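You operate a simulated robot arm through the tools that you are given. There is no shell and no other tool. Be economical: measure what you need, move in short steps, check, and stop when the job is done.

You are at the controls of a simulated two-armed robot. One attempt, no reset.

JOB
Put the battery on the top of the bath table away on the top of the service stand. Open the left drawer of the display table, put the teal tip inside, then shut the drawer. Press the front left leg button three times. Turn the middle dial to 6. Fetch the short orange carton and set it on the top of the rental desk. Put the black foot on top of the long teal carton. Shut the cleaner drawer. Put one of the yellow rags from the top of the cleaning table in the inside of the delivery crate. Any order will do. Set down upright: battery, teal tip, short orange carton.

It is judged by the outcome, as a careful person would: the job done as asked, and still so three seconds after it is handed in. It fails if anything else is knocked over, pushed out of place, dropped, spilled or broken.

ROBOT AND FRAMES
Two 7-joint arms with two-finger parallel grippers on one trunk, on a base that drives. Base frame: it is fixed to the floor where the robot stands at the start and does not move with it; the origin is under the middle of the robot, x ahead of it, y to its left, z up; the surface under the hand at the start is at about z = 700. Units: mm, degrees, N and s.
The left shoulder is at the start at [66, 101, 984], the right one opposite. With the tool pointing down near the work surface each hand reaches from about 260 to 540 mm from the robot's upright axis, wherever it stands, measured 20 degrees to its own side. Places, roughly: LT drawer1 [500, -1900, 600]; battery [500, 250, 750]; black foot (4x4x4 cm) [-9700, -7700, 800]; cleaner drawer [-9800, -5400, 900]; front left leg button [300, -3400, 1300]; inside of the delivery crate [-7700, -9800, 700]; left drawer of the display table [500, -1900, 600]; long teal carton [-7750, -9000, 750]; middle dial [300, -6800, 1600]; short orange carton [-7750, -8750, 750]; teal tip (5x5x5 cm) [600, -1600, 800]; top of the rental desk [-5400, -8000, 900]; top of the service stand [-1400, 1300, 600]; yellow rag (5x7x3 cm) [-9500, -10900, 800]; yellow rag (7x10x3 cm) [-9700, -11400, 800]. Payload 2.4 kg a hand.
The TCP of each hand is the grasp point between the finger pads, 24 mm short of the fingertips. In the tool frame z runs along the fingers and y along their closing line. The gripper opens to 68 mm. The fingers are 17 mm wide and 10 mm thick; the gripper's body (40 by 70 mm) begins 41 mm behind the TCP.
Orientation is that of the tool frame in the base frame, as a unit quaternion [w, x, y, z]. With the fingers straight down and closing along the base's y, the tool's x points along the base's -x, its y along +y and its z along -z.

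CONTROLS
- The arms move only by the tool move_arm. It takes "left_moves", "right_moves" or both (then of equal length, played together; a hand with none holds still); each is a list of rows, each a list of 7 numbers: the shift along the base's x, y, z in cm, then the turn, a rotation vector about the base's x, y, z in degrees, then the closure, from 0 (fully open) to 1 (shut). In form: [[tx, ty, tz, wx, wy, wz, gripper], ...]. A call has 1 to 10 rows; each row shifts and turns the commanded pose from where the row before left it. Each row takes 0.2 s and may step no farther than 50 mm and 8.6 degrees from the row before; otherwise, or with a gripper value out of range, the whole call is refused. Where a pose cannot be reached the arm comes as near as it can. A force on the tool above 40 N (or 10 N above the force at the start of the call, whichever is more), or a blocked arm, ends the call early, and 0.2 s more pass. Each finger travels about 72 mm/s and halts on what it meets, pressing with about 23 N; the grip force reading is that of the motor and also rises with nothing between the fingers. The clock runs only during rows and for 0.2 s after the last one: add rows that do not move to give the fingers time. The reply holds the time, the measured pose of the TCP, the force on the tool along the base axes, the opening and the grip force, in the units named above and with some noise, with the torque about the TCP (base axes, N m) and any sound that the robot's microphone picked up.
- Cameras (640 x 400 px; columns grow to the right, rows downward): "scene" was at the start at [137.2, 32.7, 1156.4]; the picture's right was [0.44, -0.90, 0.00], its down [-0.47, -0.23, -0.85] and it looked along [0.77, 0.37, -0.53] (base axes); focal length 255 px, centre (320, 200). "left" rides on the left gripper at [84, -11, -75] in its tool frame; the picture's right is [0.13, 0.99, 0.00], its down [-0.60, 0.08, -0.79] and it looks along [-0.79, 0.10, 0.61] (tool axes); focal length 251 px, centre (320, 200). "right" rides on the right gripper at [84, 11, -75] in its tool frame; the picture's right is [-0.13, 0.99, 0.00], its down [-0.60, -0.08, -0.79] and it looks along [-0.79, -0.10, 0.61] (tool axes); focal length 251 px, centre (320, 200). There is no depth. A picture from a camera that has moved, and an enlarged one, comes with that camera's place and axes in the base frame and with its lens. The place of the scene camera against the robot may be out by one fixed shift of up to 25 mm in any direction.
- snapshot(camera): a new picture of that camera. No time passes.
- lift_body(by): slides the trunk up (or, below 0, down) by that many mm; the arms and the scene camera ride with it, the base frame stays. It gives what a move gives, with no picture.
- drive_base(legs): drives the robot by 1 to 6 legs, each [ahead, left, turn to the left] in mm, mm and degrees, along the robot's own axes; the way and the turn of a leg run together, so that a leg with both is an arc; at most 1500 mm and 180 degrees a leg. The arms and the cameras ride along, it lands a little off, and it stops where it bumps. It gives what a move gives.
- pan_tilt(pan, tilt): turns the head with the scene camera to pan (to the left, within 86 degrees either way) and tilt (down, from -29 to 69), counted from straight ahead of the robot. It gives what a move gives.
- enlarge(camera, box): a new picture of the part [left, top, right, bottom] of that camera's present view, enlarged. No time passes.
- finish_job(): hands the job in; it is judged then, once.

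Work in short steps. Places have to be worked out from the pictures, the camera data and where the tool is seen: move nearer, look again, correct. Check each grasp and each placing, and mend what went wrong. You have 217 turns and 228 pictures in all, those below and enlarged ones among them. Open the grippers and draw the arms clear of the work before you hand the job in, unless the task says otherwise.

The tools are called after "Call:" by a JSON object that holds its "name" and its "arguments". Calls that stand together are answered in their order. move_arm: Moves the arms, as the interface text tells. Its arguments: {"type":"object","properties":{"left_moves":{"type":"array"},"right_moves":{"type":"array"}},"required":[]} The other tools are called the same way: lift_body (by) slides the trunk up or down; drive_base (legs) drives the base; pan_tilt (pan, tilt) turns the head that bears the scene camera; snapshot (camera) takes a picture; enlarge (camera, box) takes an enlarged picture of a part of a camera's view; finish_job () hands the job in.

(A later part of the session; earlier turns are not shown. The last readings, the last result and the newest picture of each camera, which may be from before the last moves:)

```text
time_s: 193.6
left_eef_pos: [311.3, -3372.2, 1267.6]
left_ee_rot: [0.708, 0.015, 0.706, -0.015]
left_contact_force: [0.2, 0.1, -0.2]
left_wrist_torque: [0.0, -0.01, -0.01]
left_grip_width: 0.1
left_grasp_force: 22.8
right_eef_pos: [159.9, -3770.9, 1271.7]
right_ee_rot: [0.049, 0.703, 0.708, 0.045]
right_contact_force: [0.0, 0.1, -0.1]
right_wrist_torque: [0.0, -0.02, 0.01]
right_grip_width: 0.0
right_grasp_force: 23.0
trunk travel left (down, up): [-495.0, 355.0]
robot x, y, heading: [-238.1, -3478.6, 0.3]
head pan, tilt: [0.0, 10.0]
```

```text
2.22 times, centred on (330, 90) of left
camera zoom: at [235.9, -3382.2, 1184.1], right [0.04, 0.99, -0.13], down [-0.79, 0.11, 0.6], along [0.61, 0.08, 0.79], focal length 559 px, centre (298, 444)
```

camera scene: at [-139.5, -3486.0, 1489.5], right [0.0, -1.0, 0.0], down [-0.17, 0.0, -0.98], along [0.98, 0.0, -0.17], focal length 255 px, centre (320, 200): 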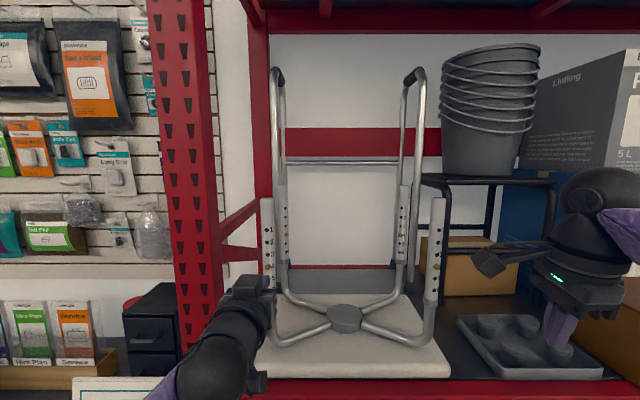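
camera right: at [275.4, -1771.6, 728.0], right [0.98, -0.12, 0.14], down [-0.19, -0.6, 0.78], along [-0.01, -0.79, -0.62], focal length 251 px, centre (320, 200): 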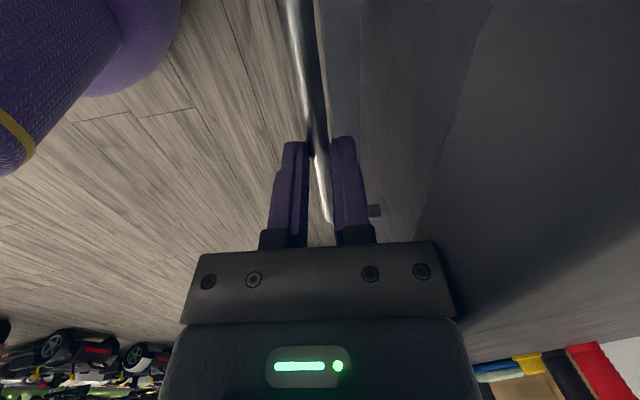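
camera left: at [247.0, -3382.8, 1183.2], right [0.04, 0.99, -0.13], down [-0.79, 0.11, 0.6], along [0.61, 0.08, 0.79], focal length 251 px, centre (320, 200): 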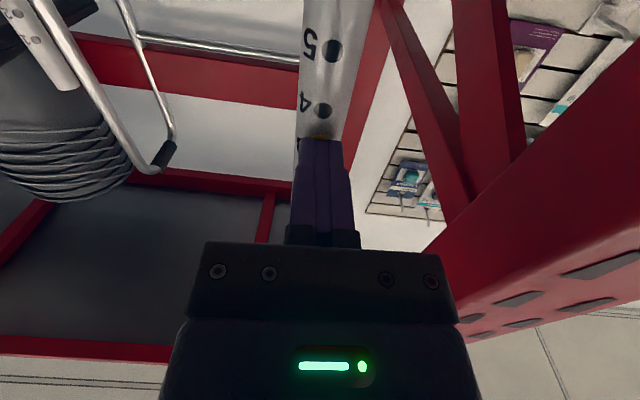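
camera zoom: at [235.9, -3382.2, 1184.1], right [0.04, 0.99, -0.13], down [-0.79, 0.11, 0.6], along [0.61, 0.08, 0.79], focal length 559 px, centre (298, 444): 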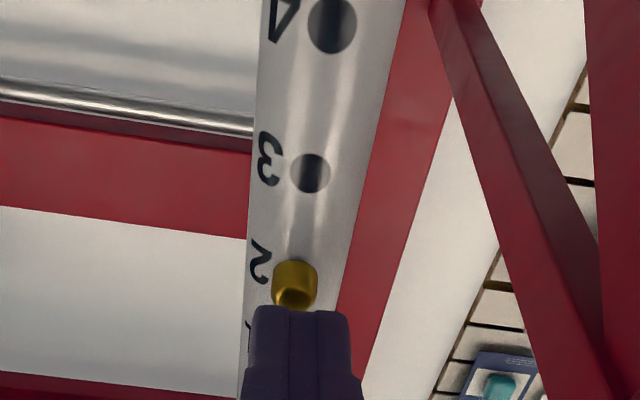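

Now at hole 2. Press the third time.

Call:
{"name": "move_arm", "arguments": {"left_moves": [[0.6, 0, 0, 0, 0, 0, 1], [0.6, 0, 0, 0, 0, 0, 1], [0.3, 0, 0, 0, 0, 0, 1], [0.2, 0, 0, 0, 0, 0, 1], [0, 0, 0, 0, 0, 0, 1]]}}

Call:
{"name": "move_arm", "arguments": {"left_moves": [[-1, 0, 0, 0, 0, 0, 1], [-2, 0, 0, 0, 0, 0, 1], [-3, 0, 0, 0, 0, 0, 1], [-3, 0, 0, 0, 0, 0, 1]]}}

Call:
{"name": "enlarge", "arguments": {"camera": "scene", "box": [230, 170, 470, 380]}}

```text
time_s: 194.8
left_eef_pos: [321.9, -3373.4, 1269.0]
left_ee_rot: [0.708, 0.014, 0.706, -0.014]
left_contact_force: [-30.7, 1.2, -17.0]
left_wrist_torque: [0.02, 0.49, 0.04]
left_grip_width: 0.0
left_grasp_force: 23.2
right_eef_pos: [156.1, -3769.9, 1273.5]
right_ee_rot: [0.05, 0.703, 0.708, 0.046]
right_contact_force: [-0.4, -0.1, -1.3]
right_wrist_torque: [-0.06, -0.06, 0.01]
right_grip_width: 0.0
right_grasp_force: 23.0
trunk travel left (down, up): [-495.0, 355.0]
robot x, y, heading: [-235.5, -3478.9, -0.0]
head pan, tilt: [0.0, 10.0]
heard: click
```

```text
time_s: 195.8
left_eef_pos: [235.1, -3374.6, 1267.5]
left_ee_rot: [0.708, 0.016, 0.706, -0.015]
left_contact_force: [0.4, -0.1, -0.1]
left_wrist_torque: [-0.02, 0.02, -0.01]
left_grip_width: 0.0
left_grasp_force: 22.9
right_eef_pos: [159.8, -3770.6, 1272.8]
right_ee_rot: [0.047, 0.703, 0.708, 0.044]
right_contact_force: [0.5, 0.5, 0.4]
right_wrist_torque: [0.02, 0.02, -0.01]
right_grip_width: 0.0
right_grasp_force: 22.9
trunk travel left (down, up): [-495.0, 355.0]
robot x, y, heading: [-236.6, -3480.8, 0.0]
head pan, tilt: [0.0, 10.0]
```

```text
1.90 times, centred on (350, 275) of scene
camera zoom: at [-139.8, -3486.0, 1489.5], right [0.0, -1.0, 0.0], down [-0.17, 0.0, -0.98], along [0.98, 0.0, -0.17], focal length 486 px, centre (263, 57)
```

zoom: 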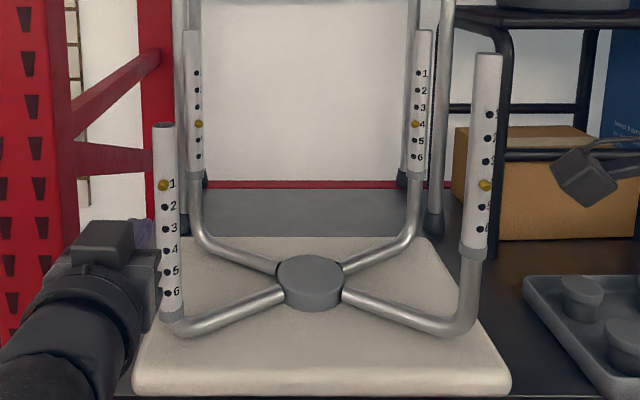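

All three presses done (now at hole 1), stool undisturbed. Back off and look down the aisle toward the dial at y≈-6800.

Call:
{"name": "drive_base", "arguments": {"legs": [[-330, 0, 0]]}}

Call:
{"name": "move_arm", "arguments": {"right_moves": [[0, 3, 0, 0, 0, 0, 1], [0, 3, 0, 0, 0, 0, 1], [0, 3, 0, 0, 0, 0, 1]]}}

Call:
{"name": "pan_tilt", "arguments": {"pan": -80, "tilt": 15}}

Call:
{"name": "snapshot", "arguments": {"camera": "scene"}}

```text
time_s: 198.0
left_eef_pos: [-101.5, -3374.8, 1268.3]
left_ee_rot: [0.707, 0.016, 0.706, -0.016]
left_contact_force: [0.0, 0.9, -0.1]
left_wrist_torque: [0.0, 0.0, 0.01]
left_grip_width: 0.0
left_grasp_force: 22.8
right_eef_pos: [-178.3, -3771.4, 1271.6]
right_ee_rot: [0.049, 0.703, 0.709, 0.044]
right_contact_force: [-0.4, -0.3, -0.6]
right_wrist_torque: [0.02, -0.02, 0.01]
right_grip_width: 0.0
right_grasp_force: 23.0
trunk travel left (down, up): [-495.0, 355.0]
robot x, y, heading: [-578.1, -3479.3, 0.0]
head pan, tilt: [0.0, 10.0]
```

```text
time_s: 198.8
left_eef_pos: [-101.1, -3375.1, 1268.4]
left_ee_rot: [0.708, 0.016, 0.706, -0.015]
left_contact_force: [0.6, -0.1, 0.4]
left_wrist_torque: [0.0, -0.02, -0.02]
left_grip_width: 0.0
left_grasp_force: 23.3
right_eef_pos: [-175.6, -3683.1, 1274.8]
right_ee_rot: [0.048, 0.704, 0.708, 0.045]
right_contact_force: [0.1, 0.2, -0.7]
right_wrist_torque: [-0.02, -0.01, -0.01]
right_grip_width: 0.0
right_grasp_force: 23.2
trunk travel left (down, up): [-495.0, 355.0]
robot x, y, heading: [-574.5, -3480.6, 0.1]
head pan, tilt: [0.0, 10.0]
```

```text
time_s: 200.4
left_eef_pos: [-100.9, -3375.2, 1267.9]
left_ee_rot: [0.708, 0.016, 0.706, -0.015]
left_contact_force: [0.1, 0.0, -0.5]
left_wrist_torque: [-0.01, 0.0, -0.02]
left_grip_width: 0.0
left_grasp_force: 23.3
right_eef_pos: [-177.1, -3683.8, 1272.7]
right_ee_rot: [0.048, 0.703, 0.708, 0.046]
right_contact_force: [1.1, 0.3, 0.3]
right_wrist_torque: [0.0, -0.02, 0.03]
right_grip_width: 0.1
right_grasp_force: 23.0
trunk travel left (down, up): [-495.0, 355.0]
robot x, y, heading: [-575.1, -3479.9, -0.2]
head pan, tilt: [-80.0, 15.0]
```

```text
128 pictures are left
camera scene: at [-553.2, -3578.7, 1481.3], right [-0.98, -0.18, 0.0], down [-0.05, 0.25, -0.97], along [0.17, -0.95, -0.26], focal length 255 px, centre (320, 200)
```

scene: 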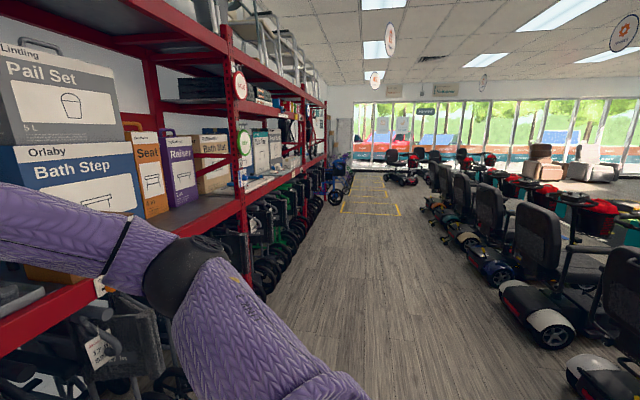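

Aisle clear along x≈-575. Strafe right 3300 mm.

Call:
{"name": "drive_base", "arguments": {"legs": [[0, -1500, 0], [0, -1500, 0], [0, -280, 0]]}}

Call:
{"name": "pan_tilt", "arguments": {"pan": 0, "tilt": 0}}

Call:
{"name": "snapshot", "arguments": {"camera": "scene"}}

```text
time_s: 216.3
left_eef_pos: [-78.7, -6636.8, 1268.5]
left_ee_rot: [0.707, 0.013, 0.707, -0.012]
left_contact_force: [-0.3, 0.5, 0.6]
left_wrist_torque: [-0.01, 0.01, 0.0]
left_grip_width: 0.0
left_grasp_force: 22.9
right_eef_pos: [-151.4, -6944.7, 1272.0]
right_ee_rot: [0.047, 0.701, 0.71, 0.046]
right_contact_force: [0.1, -0.6, -0.3]
right_wrist_torque: [0.0, -0.02, 0.0]
right_grip_width: 0.0
right_grasp_force: 22.7
trunk travel left (down, up): [-495.0, 355.0]
robot x, y, heading: [-552.2, -6740.1, 0.7]
head pan, tilt: [-80.0, 15.0]
```

```text
time_s: 217.8
left_eef_pos: [-78.2, -6635.8, 1267.5]
left_ee_rot: [0.708, 0.012, 0.706, -0.011]
left_contact_force: [0.2, -0.3, -0.4]
left_wrist_torque: [-0.01, 0.0, 0.01]
left_grip_width: 0.0
left_grasp_force: 22.7
right_eef_pos: [-151.6, -6944.5, 1273.8]
right_ee_rot: [0.047, 0.701, 0.711, 0.044]
right_contact_force: [0.4, -0.8, -0.7]
right_wrist_torque: [0.02, 0.02, 0.02]
right_grip_width: 0.0
right_grasp_force: 23.5
trunk travel left (down, up): [-495.0, 355.0]
robot x, y, heading: [-554.8, -6745.4, 0.2]
head pan, tilt: [0.0, 0.0]
```

```text
127 pictures are left
camera scene: at [-456.5, -6749.8, 1505.5], right [0.01, -1.0, 0.0], down [0.0, 0.0, -1.0], along [1.0, 0.01, 0.0], focal length 255 px, centre (320, 200)
```

scene: 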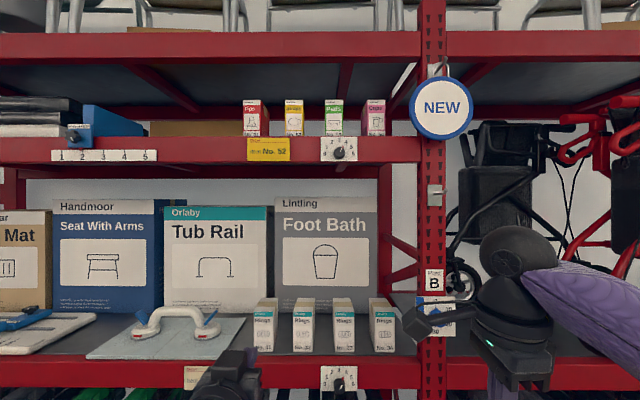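

Dials are on the shelf edges; the one at (340,150) matches z≈1600. Zoom.

Call:
{"name": "enlarge", "arguments": {"camera": "scene", "box": [310, 130, 370, 170]}}

Call:
{"name": "enlarge", "arguments": {"camera": "scene", "box": [300, 340, 390, 400]}}

```text
10.00 times, centred on (340, 150) of scene
camera zoom: at [-456.5, -6749.8, 1505.5], right [0.01, -1.0, 0.0], down [0.0, 0.0, -1.0], along [1.0, 0.01, 0.0], focal length 2553 px, centre (120, 700)
```

zoom: 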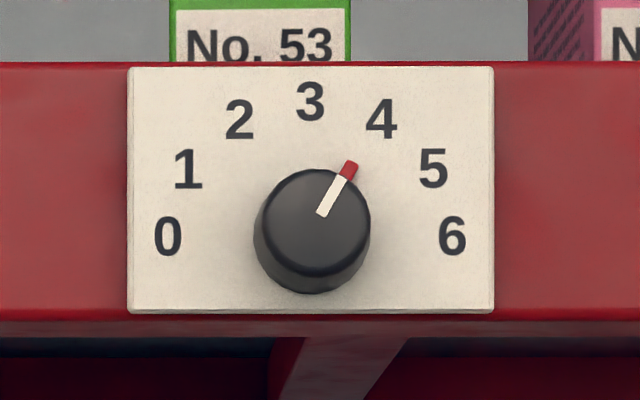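

```text
6.67 times, centred on (345, 370) of scene
camera zoom: at [-456.5, -6749.8, 1505.5], right [0.01, -1.0, 0.0], down [0.0, 0.0, -1.0], along [1.0, 0.01, 0.0], focal length 1702 px, centre (153, -933)
```

zoom: 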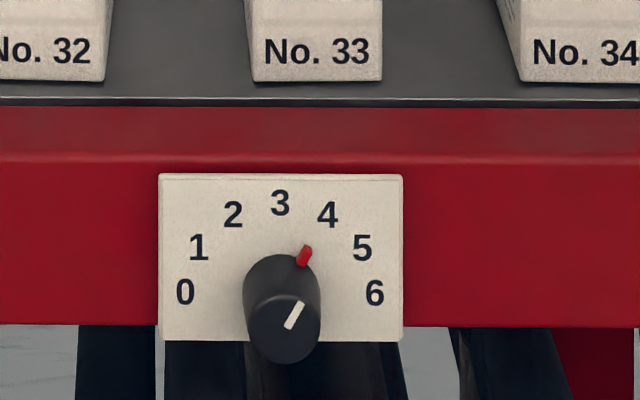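

Dial is at 4, and 6 is 60° clockwise (numbers 30° apart). Raise the trunk 350 mm and strafe right 165 so the left hand faces it.

Call:
{"name": "lift_body", "arguments": {"by": 350}}

Call:
{"name": "drive_base", "arguments": {"legs": [[0, -165, -0.3]]}}

Call:
{"name": "snapshot", "arguments": {"camera": "scene"}}

Call:
{"name": "snapshot", "arguments": {"camera": "left"}}

```text
time_s: 221.2
left_eef_pos: [-77.4, -6635.0, 1617.1]
left_ee_rot: [0.707, 0.012, 0.707, -0.012]
left_contact_force: [-0.2, -0.3, 0.1]
left_wrist_torque: [0.04, 0.03, 0.0]
left_grip_width: 0.0
left_grasp_force: 22.6
right_eef_pos: [-151.3, -6945.1, 1623.9]
right_ee_rot: [0.048, 0.701, 0.711, 0.045]
right_contact_force: [0.2, -0.2, -0.7]
right_wrist_torque: [-0.02, 0.01, 0.0]
right_grip_width: 0.2
right_grasp_force: 22.9
trunk travel left (down, up): [-845.0, 5.0]
robot x, y, heading: [-552.2, -6741.6, 0.3]
head pan, tilt: [0.0, 0.0]
```

```text
time_s: 222.7
left_eef_pos: [-78.1, -6801.8, 1617.8]
left_ee_rot: [0.707, 0.014, 0.707, -0.013]
left_contact_force: [-0.5, 0.2, 0.1]
left_wrist_torque: [-0.01, 0.04, 0.01]
left_grip_width: 0.0
left_grasp_force: 22.4
right_eef_pos: [-153.1, -7110.4, 1624.0]
right_ee_rot: [0.047, 0.701, 0.71, 0.045]
right_contact_force: [-0.4, 0.3, 0.4]
right_wrist_torque: [0.04, 0.0, -0.01]
right_grip_width: 0.1
right_grasp_force: 22.9
trunk travel left (down, up): [-845.0, 5.0]
robot x, y, heading: [-549.7, -6906.7, 0.3]
head pan, tilt: [0.0, 0.0]
```

```text
124 pictures are left
camera scene: at [-465.8, -6915.3, 1855.9], right [0.01, -1.0, 0.0], down [0.0, 0.0, -1.0], along [1.0, 0.01, 0.0], focal length 255 px, centre (320, 200)
```

scene: 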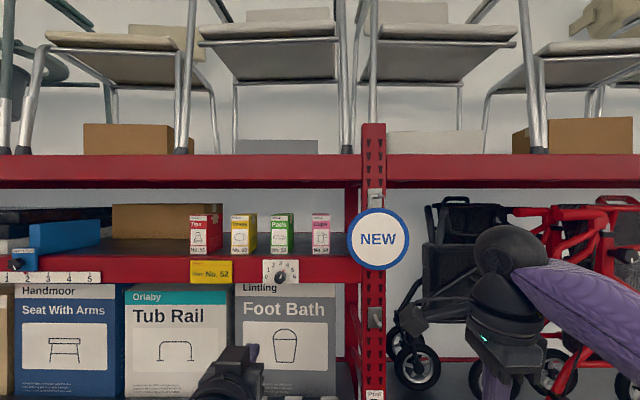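

```text
123 pictures are left
camera left: at [-151.9, -6810.8, 1533.5], right [0.04, 0.99, -0.13], down [-0.79, 0.11, 0.6], along [0.61, 0.08, 0.79], focal length 251 px, centre (320, 200)
```

left: 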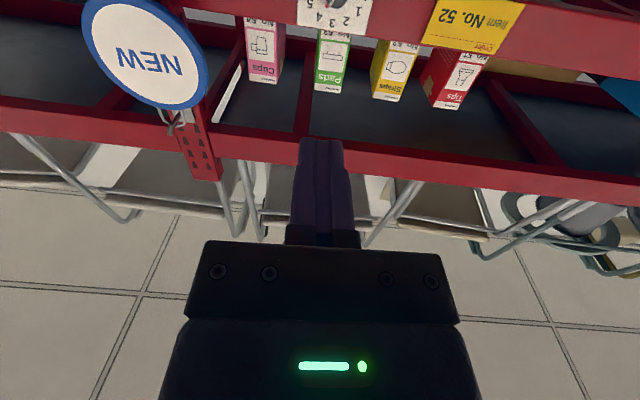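

Call:
{"name": "enlarge", "arguments": {"camera": "scene", "box": [250, 255, 310, 295]}}

```text
10.00 times, centred on (280, 275) of scene
camera zoom: at [-465.8, -6915.3, 1855.9], right [0.01, -1.0, 0.0], down [0.0, 0.0, -1.0], along [1.0, 0.01, 0.0], focal length 2553 px, centre (720, -550)
```

zoom: 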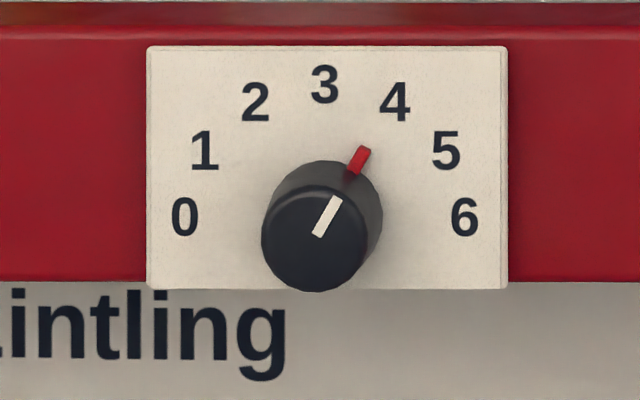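

Dial plate at ≈[275,-6798,1637], knob ~30 mm wide, ~15 mm tall. Drive ahead 240, open the hand, and align using the hand camera.

Call:
{"name": "drive_base", "arguments": {"legs": [[240, 0, -0.3]]}}

Call:
{"name": "move_arm", "arguments": {"left_moves": [[0, 0, 1, 0, 0, 0, 0], [0, 0, 1, 0, 0, 0, 0], [0, 0, 0, 0, 0, 0, 0], [0, 0, 0, 0, 0, 0, 0]]}}

Call:
{"name": "snapshot", "arguments": {"camera": "left"}}

```text
time_s: 224.5
left_eef_pos: [162.7, -6804.3, 1616.7]
left_ee_rot: [0.707, 0.016, 0.706, -0.015]
left_contact_force: [0.0, 0.5, 0.6]
left_wrist_torque: [0.01, 0.01, -0.02]
left_grip_width: 0.0
left_grasp_force: 23.4
right_eef_pos: [84.4, -7112.4, 1622.2]
right_ee_rot: [0.048, 0.704, 0.707, 0.044]
right_contact_force: [0.0, 0.7, 0.4]
right_wrist_torque: [-0.03, 0.02, 0.03]
right_grip_width: 0.0
right_grasp_force: 23.3
trunk travel left (down, up): [-845.0, 5.0]
robot x, y, heading: [-316.9, -6907.4, 0.1]
head pan, tilt: [0.0, 0.0]
```

```text
time_s: 225.5
left_eef_pos: [161.8, -6804.6, 1638.0]
left_ee_rot: [0.707, 0.017, 0.706, -0.016]
left_contact_force: [-0.4, -0.4, 0.3]
left_wrist_torque: [0.01, 0.0, -0.03]
left_grip_width: 68.2
left_grasp_force: 0.0
right_eef_pos: [85.0, -7111.7, 1624.6]
right_ee_rot: [0.049, 0.705, 0.706, 0.045]
right_contact_force: [0.5, 0.0, 0.2]
right_wrist_torque: [-0.02, -0.02, 0.01]
right_grip_width: 0.2
right_grasp_force: 22.6
trunk travel left (down, up): [-845.0, 5.0]
robot x, y, heading: [-312.2, -6907.5, -0.1]
head pan, tilt: [0.0, 0.0]
```

```text
121 pictures are left
camera left: at [86.5, -6812.9, 1553.5], right [0.04, 0.99, -0.13], down [-0.79, 0.11, 0.6], along [0.61, 0.07, 0.79], focal length 251 px, centre (320, 200)
```

left: 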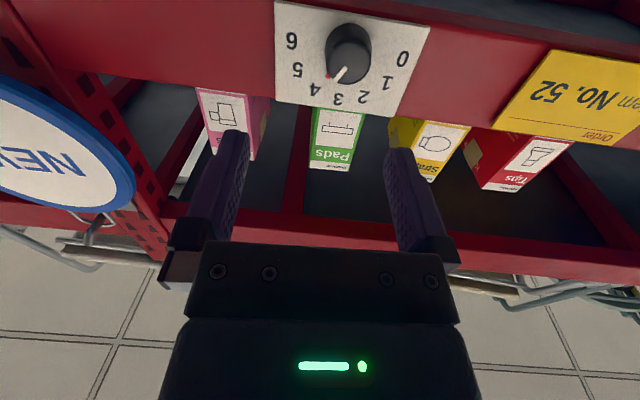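

Move halfway with corrections (y +13, z −8, x +30) and straighten yaw 2.7°, then look again.

Call:
{"name": "move_arm", "arguments": {"left_moves": [[1, 0.5, -0.4, 0, 0, 2.7, 0], [1, 0.4, -0.4, 0, 0, 0, 0], [1, 0.4, 0, 0, 0, 0, 0], [0, 0, 0, 0, 0, 0, 0]]}}

Call:
{"name": "snapshot", "arguments": {"camera": "left"}}

```text
time_s: 226.5
left_eef_pos: [191.5, -6792.6, 1630.2]
left_ee_rot: [0.708, -0.001, 0.707, 0.002]
left_contact_force: [0.2, 0.2, -0.4]
left_wrist_torque: [0.03, 0.0, 0.04]
left_grip_width: 68.1
left_grasp_force: 0.1
right_eef_pos: [84.9, -7112.5, 1623.7]
right_ee_rot: [0.047, 0.704, 0.707, 0.045]
right_contact_force: [0.1, 0.4, 0.2]
right_wrist_torque: [-0.03, 0.02, -0.04]
right_grip_width: 0.1
right_grasp_force: 23.1
trunk travel left (down, up): [-845.0, 5.0]
robot x, y, heading: [-313.6, -6909.2, 0.1]
head pan, tilt: [0.0, 0.0]
```

```text
120 pictures are left
camera left: at [117.0, -6804.4, 1545.6], right [0.0, 0.99, -0.13], down [-0.79, 0.08, 0.6], along [0.61, 0.1, 0.79], focal length 251 px, centre (320, 200)
```

left: 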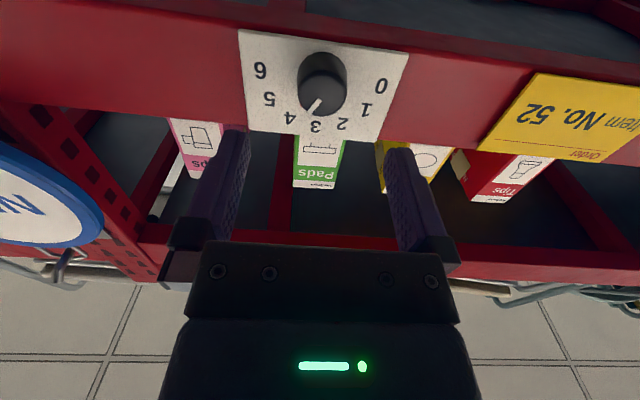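

Knob face ≈[251,-6792,1621]. Correct z −9 mm and advance 28 mm, then check.

Call:
{"name": "move_arm", "arguments": {"left_moves": [[0.8, 0.1, -0.5, 0, 0, 0, 0], [1, 0, -0.4, 0, 0, 0, 0], [1, 0, 0, 0, 0, 0, 0], [0, 0, 0, 0, 0, 0, 0]]}}

Call:
{"name": "snapshot", "arguments": {"camera": "left"}}

```text
time_s: 227.5
left_eef_pos: [219.9, -6790.8, 1621.2]
left_ee_rot: [0.708, 0.0, 0.707, 0.001]
left_contact_force: [0.6, 0.0, -0.3]
left_wrist_torque: [0.01, 0.01, 0.01]
left_grip_width: 67.9
left_grasp_force: 0.0
right_eef_pos: [84.7, -7112.0, 1622.9]
right_ee_rot: [0.048, 0.704, 0.707, 0.044]
right_contact_force: [-0.5, -0.3, -0.1]
right_wrist_torque: [0.0, -0.02, -0.01]
right_grip_width: 0.0
right_grasp_force: 22.3
trunk travel left (down, up): [-845.0, 5.0]
robot x, y, heading: [-312.4, -6907.1, -0.2]
head pan, tilt: [0.0, 0.0]
```

```text
119 pictures are left
camera left: at [144.9, -6802.2, 1536.7], right [0.0, 0.99, -0.13], down [-0.79, 0.08, 0.6], along [0.61, 0.1, 0.79], focal length 251 px, centre (320, 200)
```

left: 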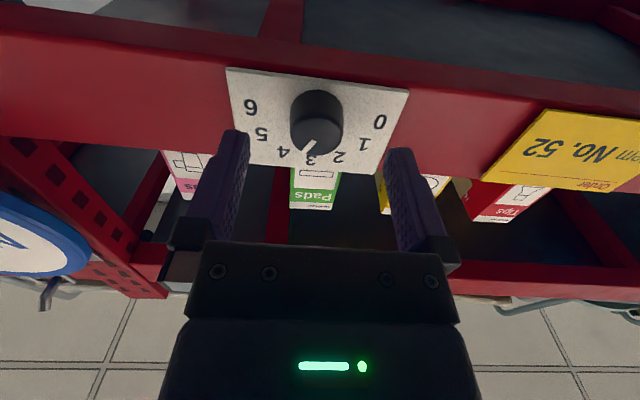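

Nearly centred. Advance 18 mm and close on the knob.

Call:
{"name": "move_arm", "arguments": {"left_moves": [[0.6, -0.2, -0.3, 0, 0, 0, 0], [0.6, 0, 0, 0, 0, 0, 0], [0.6, 0, 0, 0, 0, 0, 0], [0, 0, 0, 0, 0, 0, 0]]}}

Call:
{"name": "snapshot", "arguments": {"camera": "left"}}

```text
time_s: 228.5
left_eef_pos: [237.3, -6792.1, 1618.5]
left_ee_rot: [0.708, -0.002, 0.706, 0.002]
left_contact_force: [-0.1, -1.0, -0.3]
left_wrist_torque: [0.02, 0.01, -0.02]
left_grip_width: 67.9
left_grasp_force: 0.0
right_eef_pos: [85.6, -7112.7, 1625.0]
right_ee_rot: [0.048, 0.704, 0.707, 0.045]
right_contact_force: [1.2, 0.4, -0.1]
right_wrist_torque: [-0.02, -0.01, -0.01]
right_grip_width: 0.1
right_grasp_force: 22.9
trunk travel left (down, up): [-845.0, 5.0]
robot x, y, heading: [-310.2, -6907.6, 0.0]
head pan, tilt: [0.0, 0.0]
```

```text
118 pictures are left
camera left: at [163.0, -6804.0, 1534.4], right [0.0, 0.99, -0.13], down [-0.79, 0.08, 0.6], along [0.61, 0.1, 0.79], focal length 251 px, centre (320, 200)
```

left: 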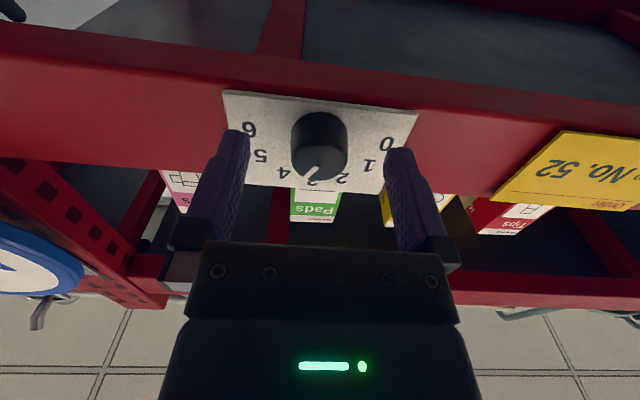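

Fingers overlap the knob ~10 mm. Advance 2 mm and close.

Call:
{"name": "move_arm", "arguments": {"left_moves": [[0.2, 0, -0.1, 0, 0, 0, 0.3], [0, 0, 0, 0, 0, 0, 0.6], [0, 0, 0, 0, 0, 0, 1], [0, 0, 0, 0, 0, 0, 1], [0, 0, 0, 0, 0, 0, 1]]}}

Call:
{"name": "snapshot", "arguments": {"camera": "left"}}

```text
time_s: 229.7
left_eef_pos: [239.3, -6789.9, 1616.5]
left_ee_rot: [0.708, 0.0, 0.706, 0.0]
left_contact_force: [0.3, 1.9, 0.1]
left_wrist_torque: [-0.05, -0.07, 0.09]
left_grip_width: 30.9
left_grasp_force: 44.6
right_eef_pos: [84.6, -7111.0, 1623.5]
right_ee_rot: [0.048, 0.704, 0.707, 0.044]
right_contact_force: [0.2, -0.3, -0.1]
right_wrist_torque: [-0.02, -0.01, 0.0]
right_grip_width: 0.2
right_grasp_force: 22.6
trunk travel left (down, up): [-845.0, 5.0]
robot x, y, heading: [-309.9, -6907.4, -0.1]
head pan, tilt: [0.0, 0.0]
```

```text
117 pictures are left
camera left: at [165.2, -6803.1, 1532.9], right [0.0, 0.99, -0.13], down [-0.79, 0.08, 0.6], along [0.61, 0.1, 0.79], focal length 251 px, centre (320, 200)
```

left: 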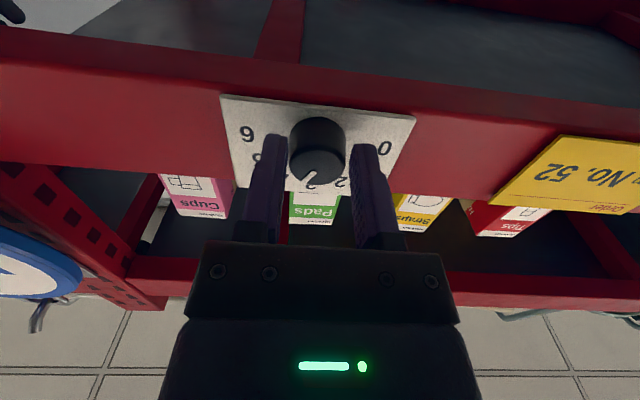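

Knob gripped (30.9 mm). Turn +60° about x (clockwise from my view).

Call:
{"name": "move_arm", "arguments": {"left_moves": [[0, 0, 0, 7.5, 0, 0, 1], [0, 0, 0, 7.5, 0, 0, 1], [0, 0, 0, 7.5, 0, 0, 1], [0, 0, 0, 7.5, 0, 0, 1], [0, 0, 0, 0, 0, 0, 1]]}}

Call:
{"name": "enlarge", "arguments": {"camera": "scene", "box": [190, 280, 310, 360]}}

Call:
{"name": "snapshot", "arguments": {"camera": "left"}}

```text
time_s: 230.9
left_eef_pos: [240.1, -6786.5, 1618.5]
left_ee_rot: [0.685, 0.181, 0.681, 0.185]
left_contact_force: [8.5, 16.9, 22.3]
left_wrist_torque: [-0.28, 0.44, 1.01]
left_grip_width: 31.1
left_grasp_force: 44.8
right_eef_pos: [85.6, -7108.3, 1625.0]
right_ee_rot: [0.049, 0.704, 0.707, 0.044]
right_contact_force: [-0.5, -0.4, -0.5]
right_wrist_torque: [0.01, 0.03, 0.01]
right_grip_width: 0.0
right_grasp_force: 22.6
trunk travel left (down, up): [-845.0, 5.0]
robot x, y, heading: [-310.9, -6909.3, 0.0]
head pan, tilt: [0.0, 0.0]
```

```text
5.00 times, centred on (250, 320) of scene
camera zoom: at [-227.9, -6909.4, 1856.0], right [0.0, -1.0, 0.0], down [0.0, 0.0, -1.0], along [1.0, 0.0, 0.0], focal length 1276 px, centre (670, -400)
```

zoom: 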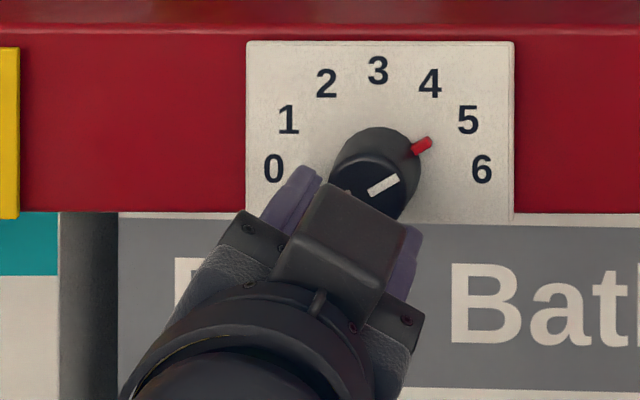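

```text
115 pictures are left
camera left: at [165.5, -6754.7, 1539.5], right [-0.01, 0.92, 0.38], down [-0.8, -0.24, 0.56], along [0.61, -0.3, 0.74], focal length 251 px, centre (320, 200)
```

left: 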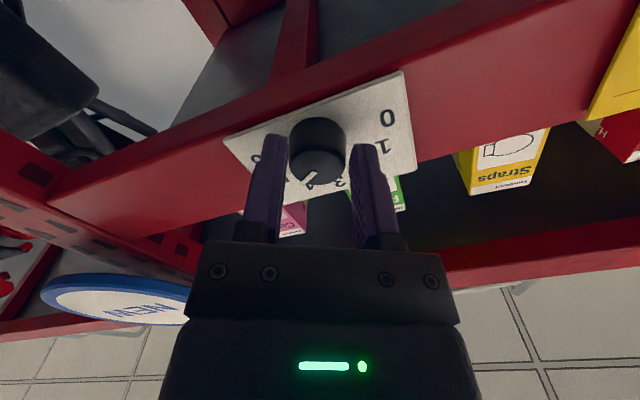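

It's at ~5. Ease the side force and turn the remaining 30°.

Call:
{"name": "move_arm", "arguments": {"left_moves": [[0, 0.2, 0.2, 7.5, 0, 0, 1], [0, 0.1, 0.2, 7.5, 0, 0, 1], [0, 0.1, 0.1, 7.5, 0, 0, 1], [0, 0.1, 0.1, 7.5, 0, 0, 1], [0, 0, 0, 0, 0, 0, 1]]}}

Call:
{"name": "enlarge", "arguments": {"camera": "scene", "box": [190, 280, 310, 360]}}

```text
time_s: 232.1
left_eef_pos: [239.1, -6782.7, 1622.1]
left_ee_rot: [0.612, 0.353, 0.612, 0.355]
left_contact_force: [5.7, 16.3, 10.1]
left_wrist_torque: [-0.15, -0.24, 0.09]
left_grip_width: 31.1
left_grasp_force: 44.6
right_eef_pos: [85.0, -7106.9, 1624.0]
right_ee_rot: [0.05, 0.704, 0.707, 0.044]
right_contact_force: [-0.3, -0.1, -0.6]
right_wrist_torque: [0.0, 0.0, -0.01]
right_grip_width: 0.0
right_grasp_force: 22.3
trunk travel left (down, up): [-845.0, 5.0]
robot x, y, heading: [-314.2, -6906.8, -0.1]
head pan, tilt: [0.0, 0.0]
```

```text
5.00 times, centred on (250, 320) of scene
camera zoom: at [-227.4, -6909.3, 1855.8], right [0.0, -1.0, 0.0], down [0.0, 0.0, -1.0], along [1.0, 0.0, 0.0], focal length 1276 px, centre (670, -400)
```

zoom: 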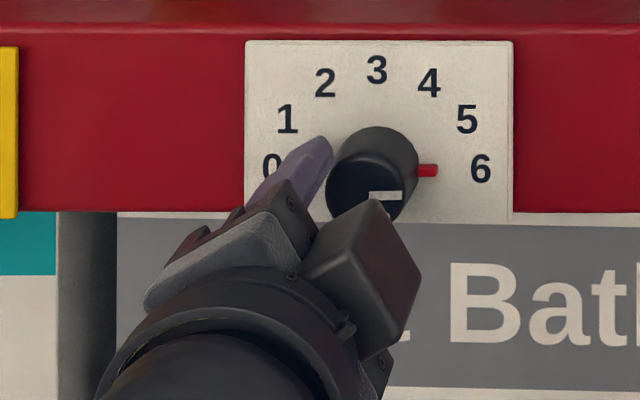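

Pointer is at 6. Open the fingers and draw straight back.

Call:
{"name": "move_arm", "arguments": {"left_moves": [[0, 0, 0, 0, 0, 0, 0.4], [0, 0, 0, 0, 0, 0, 0.2], [0, 0, 0, 0, 0, 0, 0.2], [-1, 0, 0, 0, 0, 0, 0.2], [-2, 0, 0, 0, 0, 0, 0.2], [-3, 0, 0, 0, 0, 0, 0.2], [-3, 0, 0, 0, 0, 0, 0.2]]}}

Call:
{"name": "enlarge", "arguments": {"camera": "scene", "box": [190, 280, 310, 360]}}

```text
time_s: 233.7
left_eef_pos: [147.7, -6786.6, 1623.2]
left_ee_rot: [0.613, 0.352, 0.612, 0.354]
left_contact_force: [-0.1, 0.1, 0.9]
left_wrist_torque: [0.01, 0.0, -0.03]
left_grip_width: 54.3
left_grasp_force: 0.0
right_eef_pos: [84.5, -7112.4, 1624.8]
right_ee_rot: [0.049, 0.704, 0.707, 0.044]
right_contact_force: [-0.5, 0.4, 0.4]
right_wrist_torque: [0.01, 0.03, -0.01]
right_grip_width: 0.2
right_grasp_force: 23.3
trunk travel left (down, up): [-845.0, 5.0]
robot x, y, heading: [-313.1, -6908.6, -0.0]
head pan, tilt: [0.0, 0.0]
```

```text
5.00 times, centred on (250, 320) of scene
camera zoom: at [-229.0, -6914.7, 1855.9], right [0.0, -1.0, 0.0], down [0.0, 0.0, -1.0], along [1.0, 0.0, 0.0], focal length 1276 px, centre (670, -400)
```

zoom: 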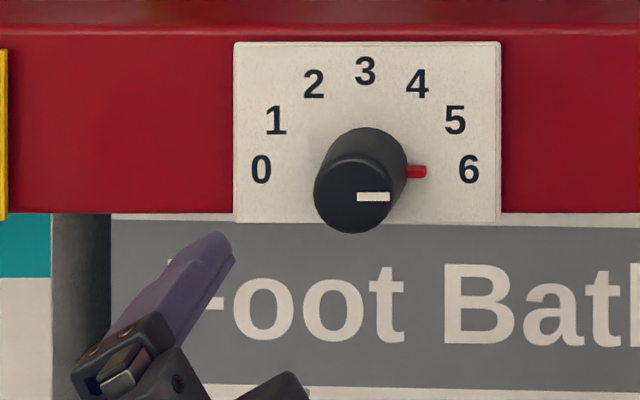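

Dial at 6. Back off, lower the trunk, and restore both hands to pointing down.

Call:
{"name": "drive_base", "arguments": {"legs": [[-450, 0, 0]]}}

Call:
{"name": "lift_body", "arguments": {"by": -600}}

Call:
{"name": "move_arm", "arguments": {"left_moves": [[0, 0, 0, -7.5, 0, 0, 0], [0, 0, 0, -7.5, 0, 0, 0], [0, 0, 0, -7.5, 0, 0, 0], [0, 0, 0, -7.5, 0, 0, 0], [0, 0, 0, -7.5, 0, 0, 0], [0, 0, 0, -7.5, 0, 0, 0], [0, 0, 0, -7.5, 0, 0, 0], [0, 0, 0, -7.5, 0, 0, 0], [0, 0, 0, 0, 8.4, 0, 0], [0, 0, 0, 0, 8.4, 0, 0]], "right_moves": [[0, 0, 0, 0, 5, 0, 0], [0, 0, 0, 0, 4, 0, 0], [0, 0, 0, 0, 0, 8.5, 0], [0, 0, 0, 0, 0, 8.5, 0], [0, 0, 0, 0, 0, 8.5, 0], [0, 0, 0, 0, 0, 8.5, 0], [0, 0, 0, 0, 0, 8.5, 0], [0, 0, 0, 0, 0, 8.5, 0], [0, 0, 0, 0, 0, 8.5, 0], [0, 0, 0, 0, 0, 8.5, 0]]}}

Call:
{"name": "move_arm", "arguments": {"left_moves": [[-1, 0, 0, 0, 8.4, 0, 0], [-1, 0, 0, 0, 8.4, 0, 0], [-1, 0, 0, 0, 8.4, 0, 0], [-1, 0, 0, 0, 8.4, 0, 0], [-1, 0, 0, 0, 8.4, 0, 0], [-1, 0, 0, 0, 8.4, 0, 0], [-1, 0, 0, 0, 8.4, 0, 0], [-1, 0, 0, 0, 8.4, 0, 0], [0, 0, 0, 0, 5, 0, 0]], "right_moves": [[0, 0, 0, 0, 0, 8.5, 0], [0, 0, 0, 0, 0, 8.5, 0], [0, 0, 0, 0, 0, 4, 0], [0, 0, 0, 0, 0, 0, 0], [0, 0, 0, 0, 0, 0, 0], [0, 0, 0, 0, 0, 0, 0], [0, 0, 0, 0, 0, 0, 0], [0, 0, 0, 0, 0, 0, 0], [0, 0, 0, 0, 0, 0, 0]]}}

Call:
{"name": "pan_tilt", "arguments": {"pan": -86, "tilt": 15}}

Call:
{"name": "snapshot", "arguments": {"camera": "scene"}}

```text
time_s: 236.4
left_eef_pos: [-300.9, -6785.9, 1624.4]
left_ee_rot: [0.613, 0.352, 0.612, 0.355]
left_contact_force: [0.5, -0.8, 0.8]
left_wrist_torque: [0.0, -0.01, 0.01]
left_grip_width: 54.6
left_grasp_force: 0.1
right_eef_pos: [-363.8, -7111.1, 1623.1]
right_ee_rot: [0.048, 0.703, 0.708, 0.044]
right_contact_force: [0.6, -0.6, 0.1]
right_wrist_torque: [-0.01, -0.01, 0.01]
right_grip_width: 0.0
right_grasp_force: 23.0
trunk travel left (down, up): [-845.0, 5.0]
robot x, y, heading: [-758.2, -6907.5, 0.0]
head pan, tilt: [0.0, 0.0]
```

```text
refused: -600 is not a number from -400 to 400
```

```text
time_s: 238.6
left_eef_pos: [-301.1, -6787.1, 1622.0]
left_ee_rot: [0.595, -0.002, 0.803, 0.002]
left_contact_force: [0.7, -0.2, -0.2]
left_wrist_torque: [0.02, 0.04, -0.02]
left_grip_width: 68.0
left_grasp_force: 0.1
right_eef_pos: [-363.7, -7111.9, 1622.7]
right_ee_rot: [-0.001, 0.186, 0.982, -0.013]
right_contact_force: [-0.3, 0.3, -0.5]
right_wrist_torque: [0.01, 0.01, 0.0]
right_grip_width: 67.9
right_grasp_force: 0.1
trunk travel left (down, up): [-845.0, 5.0]
robot x, y, heading: [-765.3, -6909.4, -0.1]
head pan, tilt: [0.0, 0.0]
```

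```text
time_s: 239.4
left_eef_pos: [-328.7, -6788.2, 1625.7]
left_ee_rot: [0.416, -0.01, 0.909, -0.002]
left_contact_force: [9.5, -2.3, 1.9]
left_wrist_torque: [-0.12, 0.01, 0.63]
left_grip_width: 68.2
left_grasp_force: 0.1
left hand out of reach, approached as far as the arm can: row 4
right_eef_pos: [-364.7, -7115.0, 1623.6]
right_ee_rot: [0.001, 0.006, 1.0, -0.012]
right_contact_force: [0.4, -0.3, 0.6]
right_wrist_torque: [0.03, -0.02, -0.01]
right_grip_width: 68.1
right_grasp_force: 0.1
trunk travel left (down, up): [-845.0, 5.0]
robot x, y, heading: [-762.2, -6908.6, -0.0]
head pan, tilt: [0.0, 0.0]
stopped in row 4 (left hand): the force on the tool passed its limit at 107 N (the readings are from after the stop); the commanded pose is now the measured one
```

```text
time_s: 241.0
left_eef_pos: [-328.6, -6787.1, 1625.4]
left_ee_rot: [0.417, -0.009, 0.909, -0.003]
left_contact_force: [15.9, 2.6, 2.7]
left_wrist_torque: [-0.02, 0.01, 0.11]
left_grip_width: 68.0
left_grasp_force: 0.1
right_eef_pos: [-364.0, -7111.8, 1623.2]
right_ee_rot: [0.001, 0.007, 1.0, -0.013]
right_contact_force: [0.4, 0.3, 0.4]
right_wrist_torque: [-0.03, -0.02, -0.04]
right_grip_width: 67.8
right_grasp_force: 0.0
trunk travel left (down, up): [-845.0, 5.0]
robot x, y, heading: [-762.0, -6907.3, -0.2]
head pan, tilt: [-85.9, 15.0]
```

```text
112 pictures are left
camera scene: at [-760.5, -7007.8, 1831.7], right [-1.0, -0.07, 0.0], down [-0.02, 0.26, -0.97], along [0.07, -0.96, -0.26], focal length 255 px, centre (320, 200)
```

scene: 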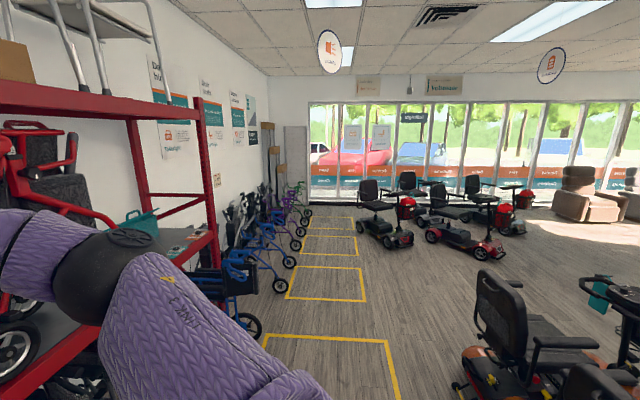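

Left camera bracket again touches its forearm; extend the arm forward while continuing to tilt it down, and lower trunk in two steps.

Call:
{"name": "move_arm", "arguments": {"left_moves": [[2, 0, 0, 0, -4, 0, 0], [3, 0, -1, 0, 0, 0, 0], [3, 0, -2, 0, 0, 0, 0], [1, 0, -3, 0, 6, 0, 0], [0, 0, -3, 0, 8, 0, 0], [0, 0, -3, 0, 8, 0, 0], [0, 0, -3, 0, 8, 0, 0], [0, 0, -3, 0, 8, 0, 0], [0, 0, 0, 0, 8, 0, 0], [0, 0, 0, 0, 8, 0, 0]]}}

Call:
{"name": "lift_body", "arguments": {"by": -400}}

```text
time_s: 243.2
left_eef_pos: [-285.4, -6787.4, 1448.0]
left_ee_rot: [-0.007, -0.01, 1.0, 0.002]
left_contact_force: [-0.1, 0.4, -1.4]
left_wrist_torque: [-0.02, -0.02, 0.06]
left_grip_width: 68.3
left_grasp_force: 0.2
left hand out of reach, approached as far as the arm can: row 9, 10
right_eef_pos: [-363.4, -7111.4, 1624.6]
right_ee_rot: [0.002, 0.007, 1.0, -0.013]
right_contact_force: [1.4, -0.8, -0.6]
right_wrist_torque: [-0.01, 0.02, 0.01]
right_grip_width: 68.0
right_grasp_force: 0.1
trunk travel left (down, up): [-845.0, 5.0]
robot x, y, heading: [-763.2, -6909.5, -0.1]
head pan, tilt: [-85.9, 15.0]
```

```text
time_s: 247.1
left_eef_pos: [-281.9, -6787.7, 1029.6]
left_ee_rot: [-0.028, -0.011, 1.0, 0.002]
left_contact_force: [0.2, -0.2, -0.7]
left_wrist_torque: [0.0, -0.01, 0.0]
left_grip_width: 67.9
left_grasp_force: 0.0
right_eef_pos: [-363.9, -7112.3, 1223.3]
right_ee_rot: [0.001, 0.007, 1.0, -0.014]
right_contact_force: [-0.5, -0.4, -0.3]
right_wrist_torque: [-0.01, 0.02, 0.03]
right_grip_width: 68.1
right_grasp_force: 0.2
trunk travel left (down, up): [-445.0, 405.0]
robot x, y, heading: [-761.7, -6909.2, -0.2]
head pan, tilt: [-85.9, 15.0]
```

Bring the left hand to a relaxed pose and turn the base toward −x to survey the route.

Call:
{"name": "move_arm", "arguments": {"left_moves": [[-1, 0, 3, 0, 0, 0, 0], [-2, 1, 3, 0, 0, 0, 0], [-2, 1, 3, 0, 0, 0, 0], [-2, 1, 3, 0, 0, 0, 0], [-2, 1, 3, 0, 0, 0, 0]]}}

Call:
{"name": "drive_base", "arguments": {"legs": [[0, 0, -180]]}}

Call:
{"name": "pan_tilt", "arguments": {"pan": 10, "tilt": 10}}

Call:
{"name": "snapshot", "arguments": {"camera": "scene"}}

```text
time_s: 248.3
left_eef_pos: [-296.3, -6752.1, 1190.2]
left_ee_rot: [-0.027, -0.01, 1.0, 0.003]
left_contact_force: [0.1, 0.3, -0.2]
left_wrist_torque: [0.01, -0.03, -0.03]
left_grip_width: 68.0
left_grasp_force: 0.0
left hand out of reach, approached as far as the arm can: row 1, 2, 3, 4, 5
right_eef_pos: [-364.2, -7112.6, 1222.4]
right_ee_rot: [0.002, 0.007, 1.0, -0.013]
right_contact_force: [0.6, -0.4, -0.6]
right_wrist_torque: [-0.01, -0.02, -0.02]
right_grip_width: 68.0
right_grasp_force: 0.1
trunk travel left (down, up): [-445.0, 405.0]
robot x, y, heading: [-762.8, -6905.6, -0.2]
head pan, tilt: [-85.9, 15.0]
```

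```text
time_s: 255.9
left_eef_pos: [-1221.8, -7085.6, 1188.7]
left_ee_rot: [0.001, 0.999, 0.033, 0.028]
left_contact_force: [0.0, -0.3, 0.7]
left_wrist_torque: [0.01, 0.02, 0.01]
left_grip_width: 68.1
left_grasp_force: 0.1
right_eef_pos: [-1168.3, -6722.8, 1223.5]
right_ee_rot: [-0.014, 1.0, 0.017, -0.002]
right_contact_force: [-0.2, 0.3, -1.9]
right_wrist_torque: [0.01, 0.0, -0.03]
right_grip_width: 68.3
right_grasp_force: 0.0
trunk travel left (down, up): [-445.0, 405.0]
robot x, y, heading: [-761.3, -6908.6, -177.4]
head pan, tilt: [-85.9, 15.0]
```

```text
time_s: 257.6
left_eef_pos: [-1220.9, -7086.0, 1189.3]
left_ee_rot: [0.002, 0.999, 0.032, 0.029]
left_contact_force: [-0.3, -0.4, -0.3]
left_wrist_torque: [-0.02, -0.01, -0.01]
left_grip_width: 68.2
left_grasp_force: 0.0
right_eef_pos: [-1168.1, -6723.0, 1223.7]
right_ee_rot: [-0.013, 1.0, 0.016, -0.002]
right_contact_force: [0.7, -0.2, -0.7]
right_wrist_torque: [0.02, 0.0, -0.04]
right_grip_width: 67.7
right_grasp_force: 0.1
trunk travel left (down, up): [-445.0, 405.0]
robot x, y, heading: [-762.7, -6908.3, -177.4]
head pan, tilt: [10.0, 10.0]
```

```text
111 pictures are left
camera scene: at [-894.4, -6936.0, 1439.2], right [-0.22, 0.98, 0.0], down [0.17, 0.04, -0.98], along [-0.96, -0.22, -0.17], focal length 255 px, centre (320, 200)
```

scene: 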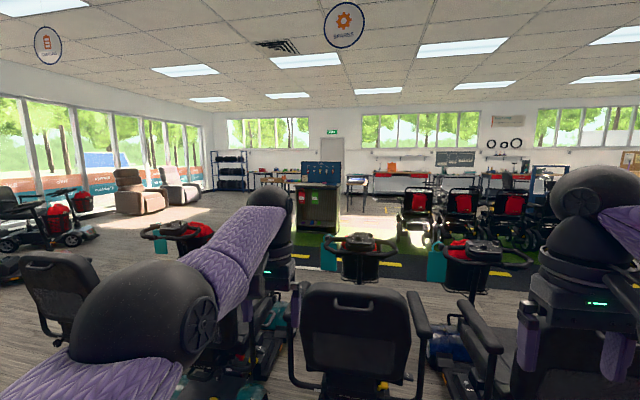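

A row of scooters at x≈-2200 blocks the direct way; check the gap to the south (y≈-9900).

Call:
{"name": "pan_tilt", "arguments": {"pan": 60, "tilt": 12}}

Call:
{"name": "snapshot", "arguments": {"camera": "scene"}}

Call:
{"name": "pan_tilt", "arguments": {"pan": -70, "tilt": 12}}

Call:
{"name": "snapshot", "arguments": {"camera": "scene"}}

```text
time_s: 258.8
left_eef_pos: [-1220.4, -7084.7, 1189.5]
left_ee_rot: [0.002, 0.999, 0.033, 0.028]
left_contact_force: [0.8, 0.7, -0.1]
left_wrist_torque: [-0.02, 0.02, -0.01]
left_grip_width: 68.2
left_grasp_force: 0.0
right_eef_pos: [-1168.7, -6723.2, 1224.1]
right_ee_rot: [-0.013, 1.0, 0.016, -0.002]
right_contact_force: [0.6, -0.8, 1.3]
right_wrist_torque: [0.02, -0.02, -0.03]
right_grip_width: 67.8
right_grasp_force: 0.1
trunk travel left (down, up): [-445.0, 405.0]
robot x, y, heading: [-756.4, -6906.8, -177.2]
head pan, tilt: [60.0, 12.0]
```

```text
110 pictures are left
camera scene: at [-846.6, -6998.4, 1436.0], right [-0.89, 0.46, 0.0], down [0.1, 0.18, -0.98], along [-0.45, -0.87, -0.21], focal length 255 px, centre (320, 200)
```

scene: 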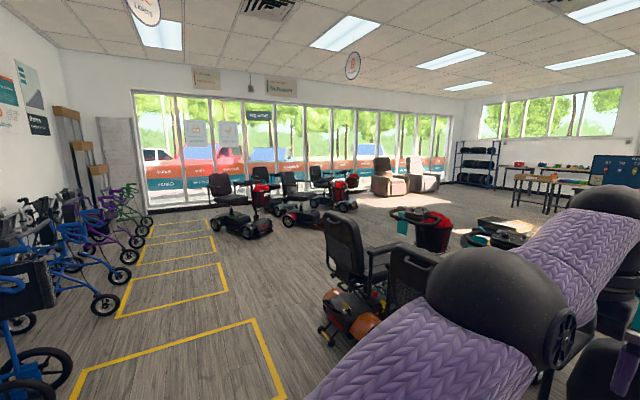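

```text
time_s: 260.9
left_eef_pos: [-1220.1, -7084.8, 1188.2]
left_ee_rot: [0.002, 0.999, 0.033, 0.028]
left_contact_force: [0.5, 0.8, -0.3]
left_wrist_torque: [-0.01, -0.04, 0.01]
left_grip_width: 68.0
left_grasp_force: 0.1
right_eef_pos: [-1168.6, -6723.9, 1223.5]
right_ee_rot: [-0.013, 1.0, 0.015, -0.001]
right_contact_force: [-0.6, -0.3, 0.1]
right_wrist_torque: [0.01, 0.0, 0.01]
right_grip_width: 67.9
right_grasp_force: 0.1
trunk travel left (down, up): [-445.0, 405.0]
robot x, y, heading: [-764.2, -6908.1, -177.2]
head pan, tilt: [-70.0, 12.0]
```

```text
109 pictures are left
camera scene: at [-839.6, -6829.6, 1436.0], right [0.92, 0.39, 0.0], down [0.08, -0.19, -0.98], along [-0.38, 0.9, -0.21], focal length 255 px, centre (320, 200)
```

scene: 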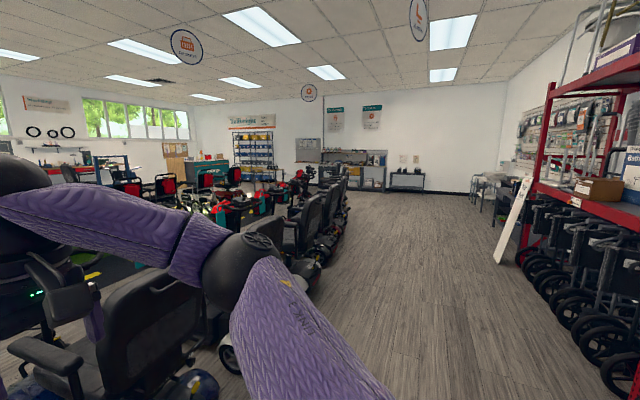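

South gap (y≈-8900…-10800) is about 2 m wide. Strafe left (−y) 2800 to y≈-9700 and look along −x.

Call:
{"name": "drive_base", "arguments": {"legs": [[0, 1400, -2.7], [0, 1400, 0]]}}

Call:
{"name": "pan_tilt", "arguments": {"pan": 0, "tilt": 14}}

Call:
{"name": "snapshot", "arguments": {"camera": "scene"}}

```text
time_s: 274.4
left_eef_pos: [-1193.0, -9846.6, 1189.1]
left_ee_rot: [0.002, 1.0, 0.009, 0.028]
left_contact_force: [0.7, 0.5, 0.3]
left_wrist_torque: [0.0, 0.02, 0.0]
left_grip_width: 68.0
left_grasp_force: 0.1
right_eef_pos: [-1124.3, -9487.0, 1224.3]
right_ee_rot: [-0.014, 1.0, -0.008, -0.002]
right_contact_force: [-0.6, 0.2, -0.8]
right_wrist_torque: [0.01, 0.0, 0.02]
right_grip_width: 68.2
right_grasp_force: 0.1
trunk travel left (down, up): [-445.0, 405.0]
robot x, y, heading: [-724.5, -9692.2, 179.9]
head pan, tilt: [-70.0, 12.0]
```

```text
time_s: 275.8
left_eef_pos: [-1192.6, -9845.7, 1189.9]
left_ee_rot: [0.003, 1.0, 0.009, 0.028]
left_contact_force: [0.5, 0.9, 0.3]
left_wrist_torque: [0.01, -0.01, 0.0]
left_grip_width: 68.1
left_grasp_force: 0.2
right_eef_pos: [-1123.0, -9487.1, 1223.8]
right_ee_rot: [-0.013, 1.0, -0.008, -0.001]
right_contact_force: [-0.2, 0.4, -0.4]
right_wrist_torque: [0.0, 0.02, -0.03]
right_grip_width: 68.0
right_grasp_force: 0.1
trunk travel left (down, up): [-445.0, 405.0]
robot x, y, heading: [-721.9, -9693.3, 179.9]
head pan, tilt: [0.0, 14.0]
```

```text
108 pictures are left
camera scene: at [-861.3, -9697.1, 1432.7], right [0.0, 1.0, 0.0], down [0.24, 0.0, -0.97], along [-0.97, 0.0, -0.24], focal length 255 px, centre (320, 200)
```

scene: 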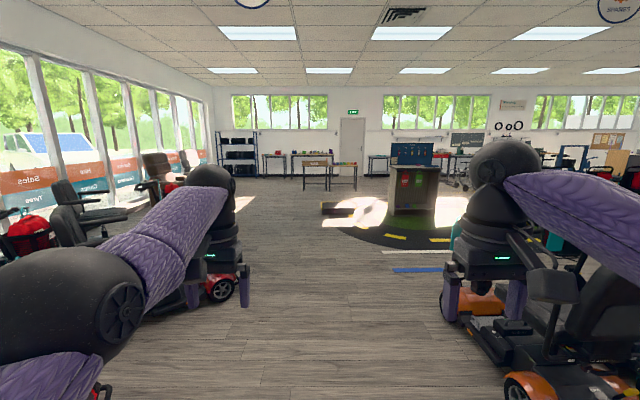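

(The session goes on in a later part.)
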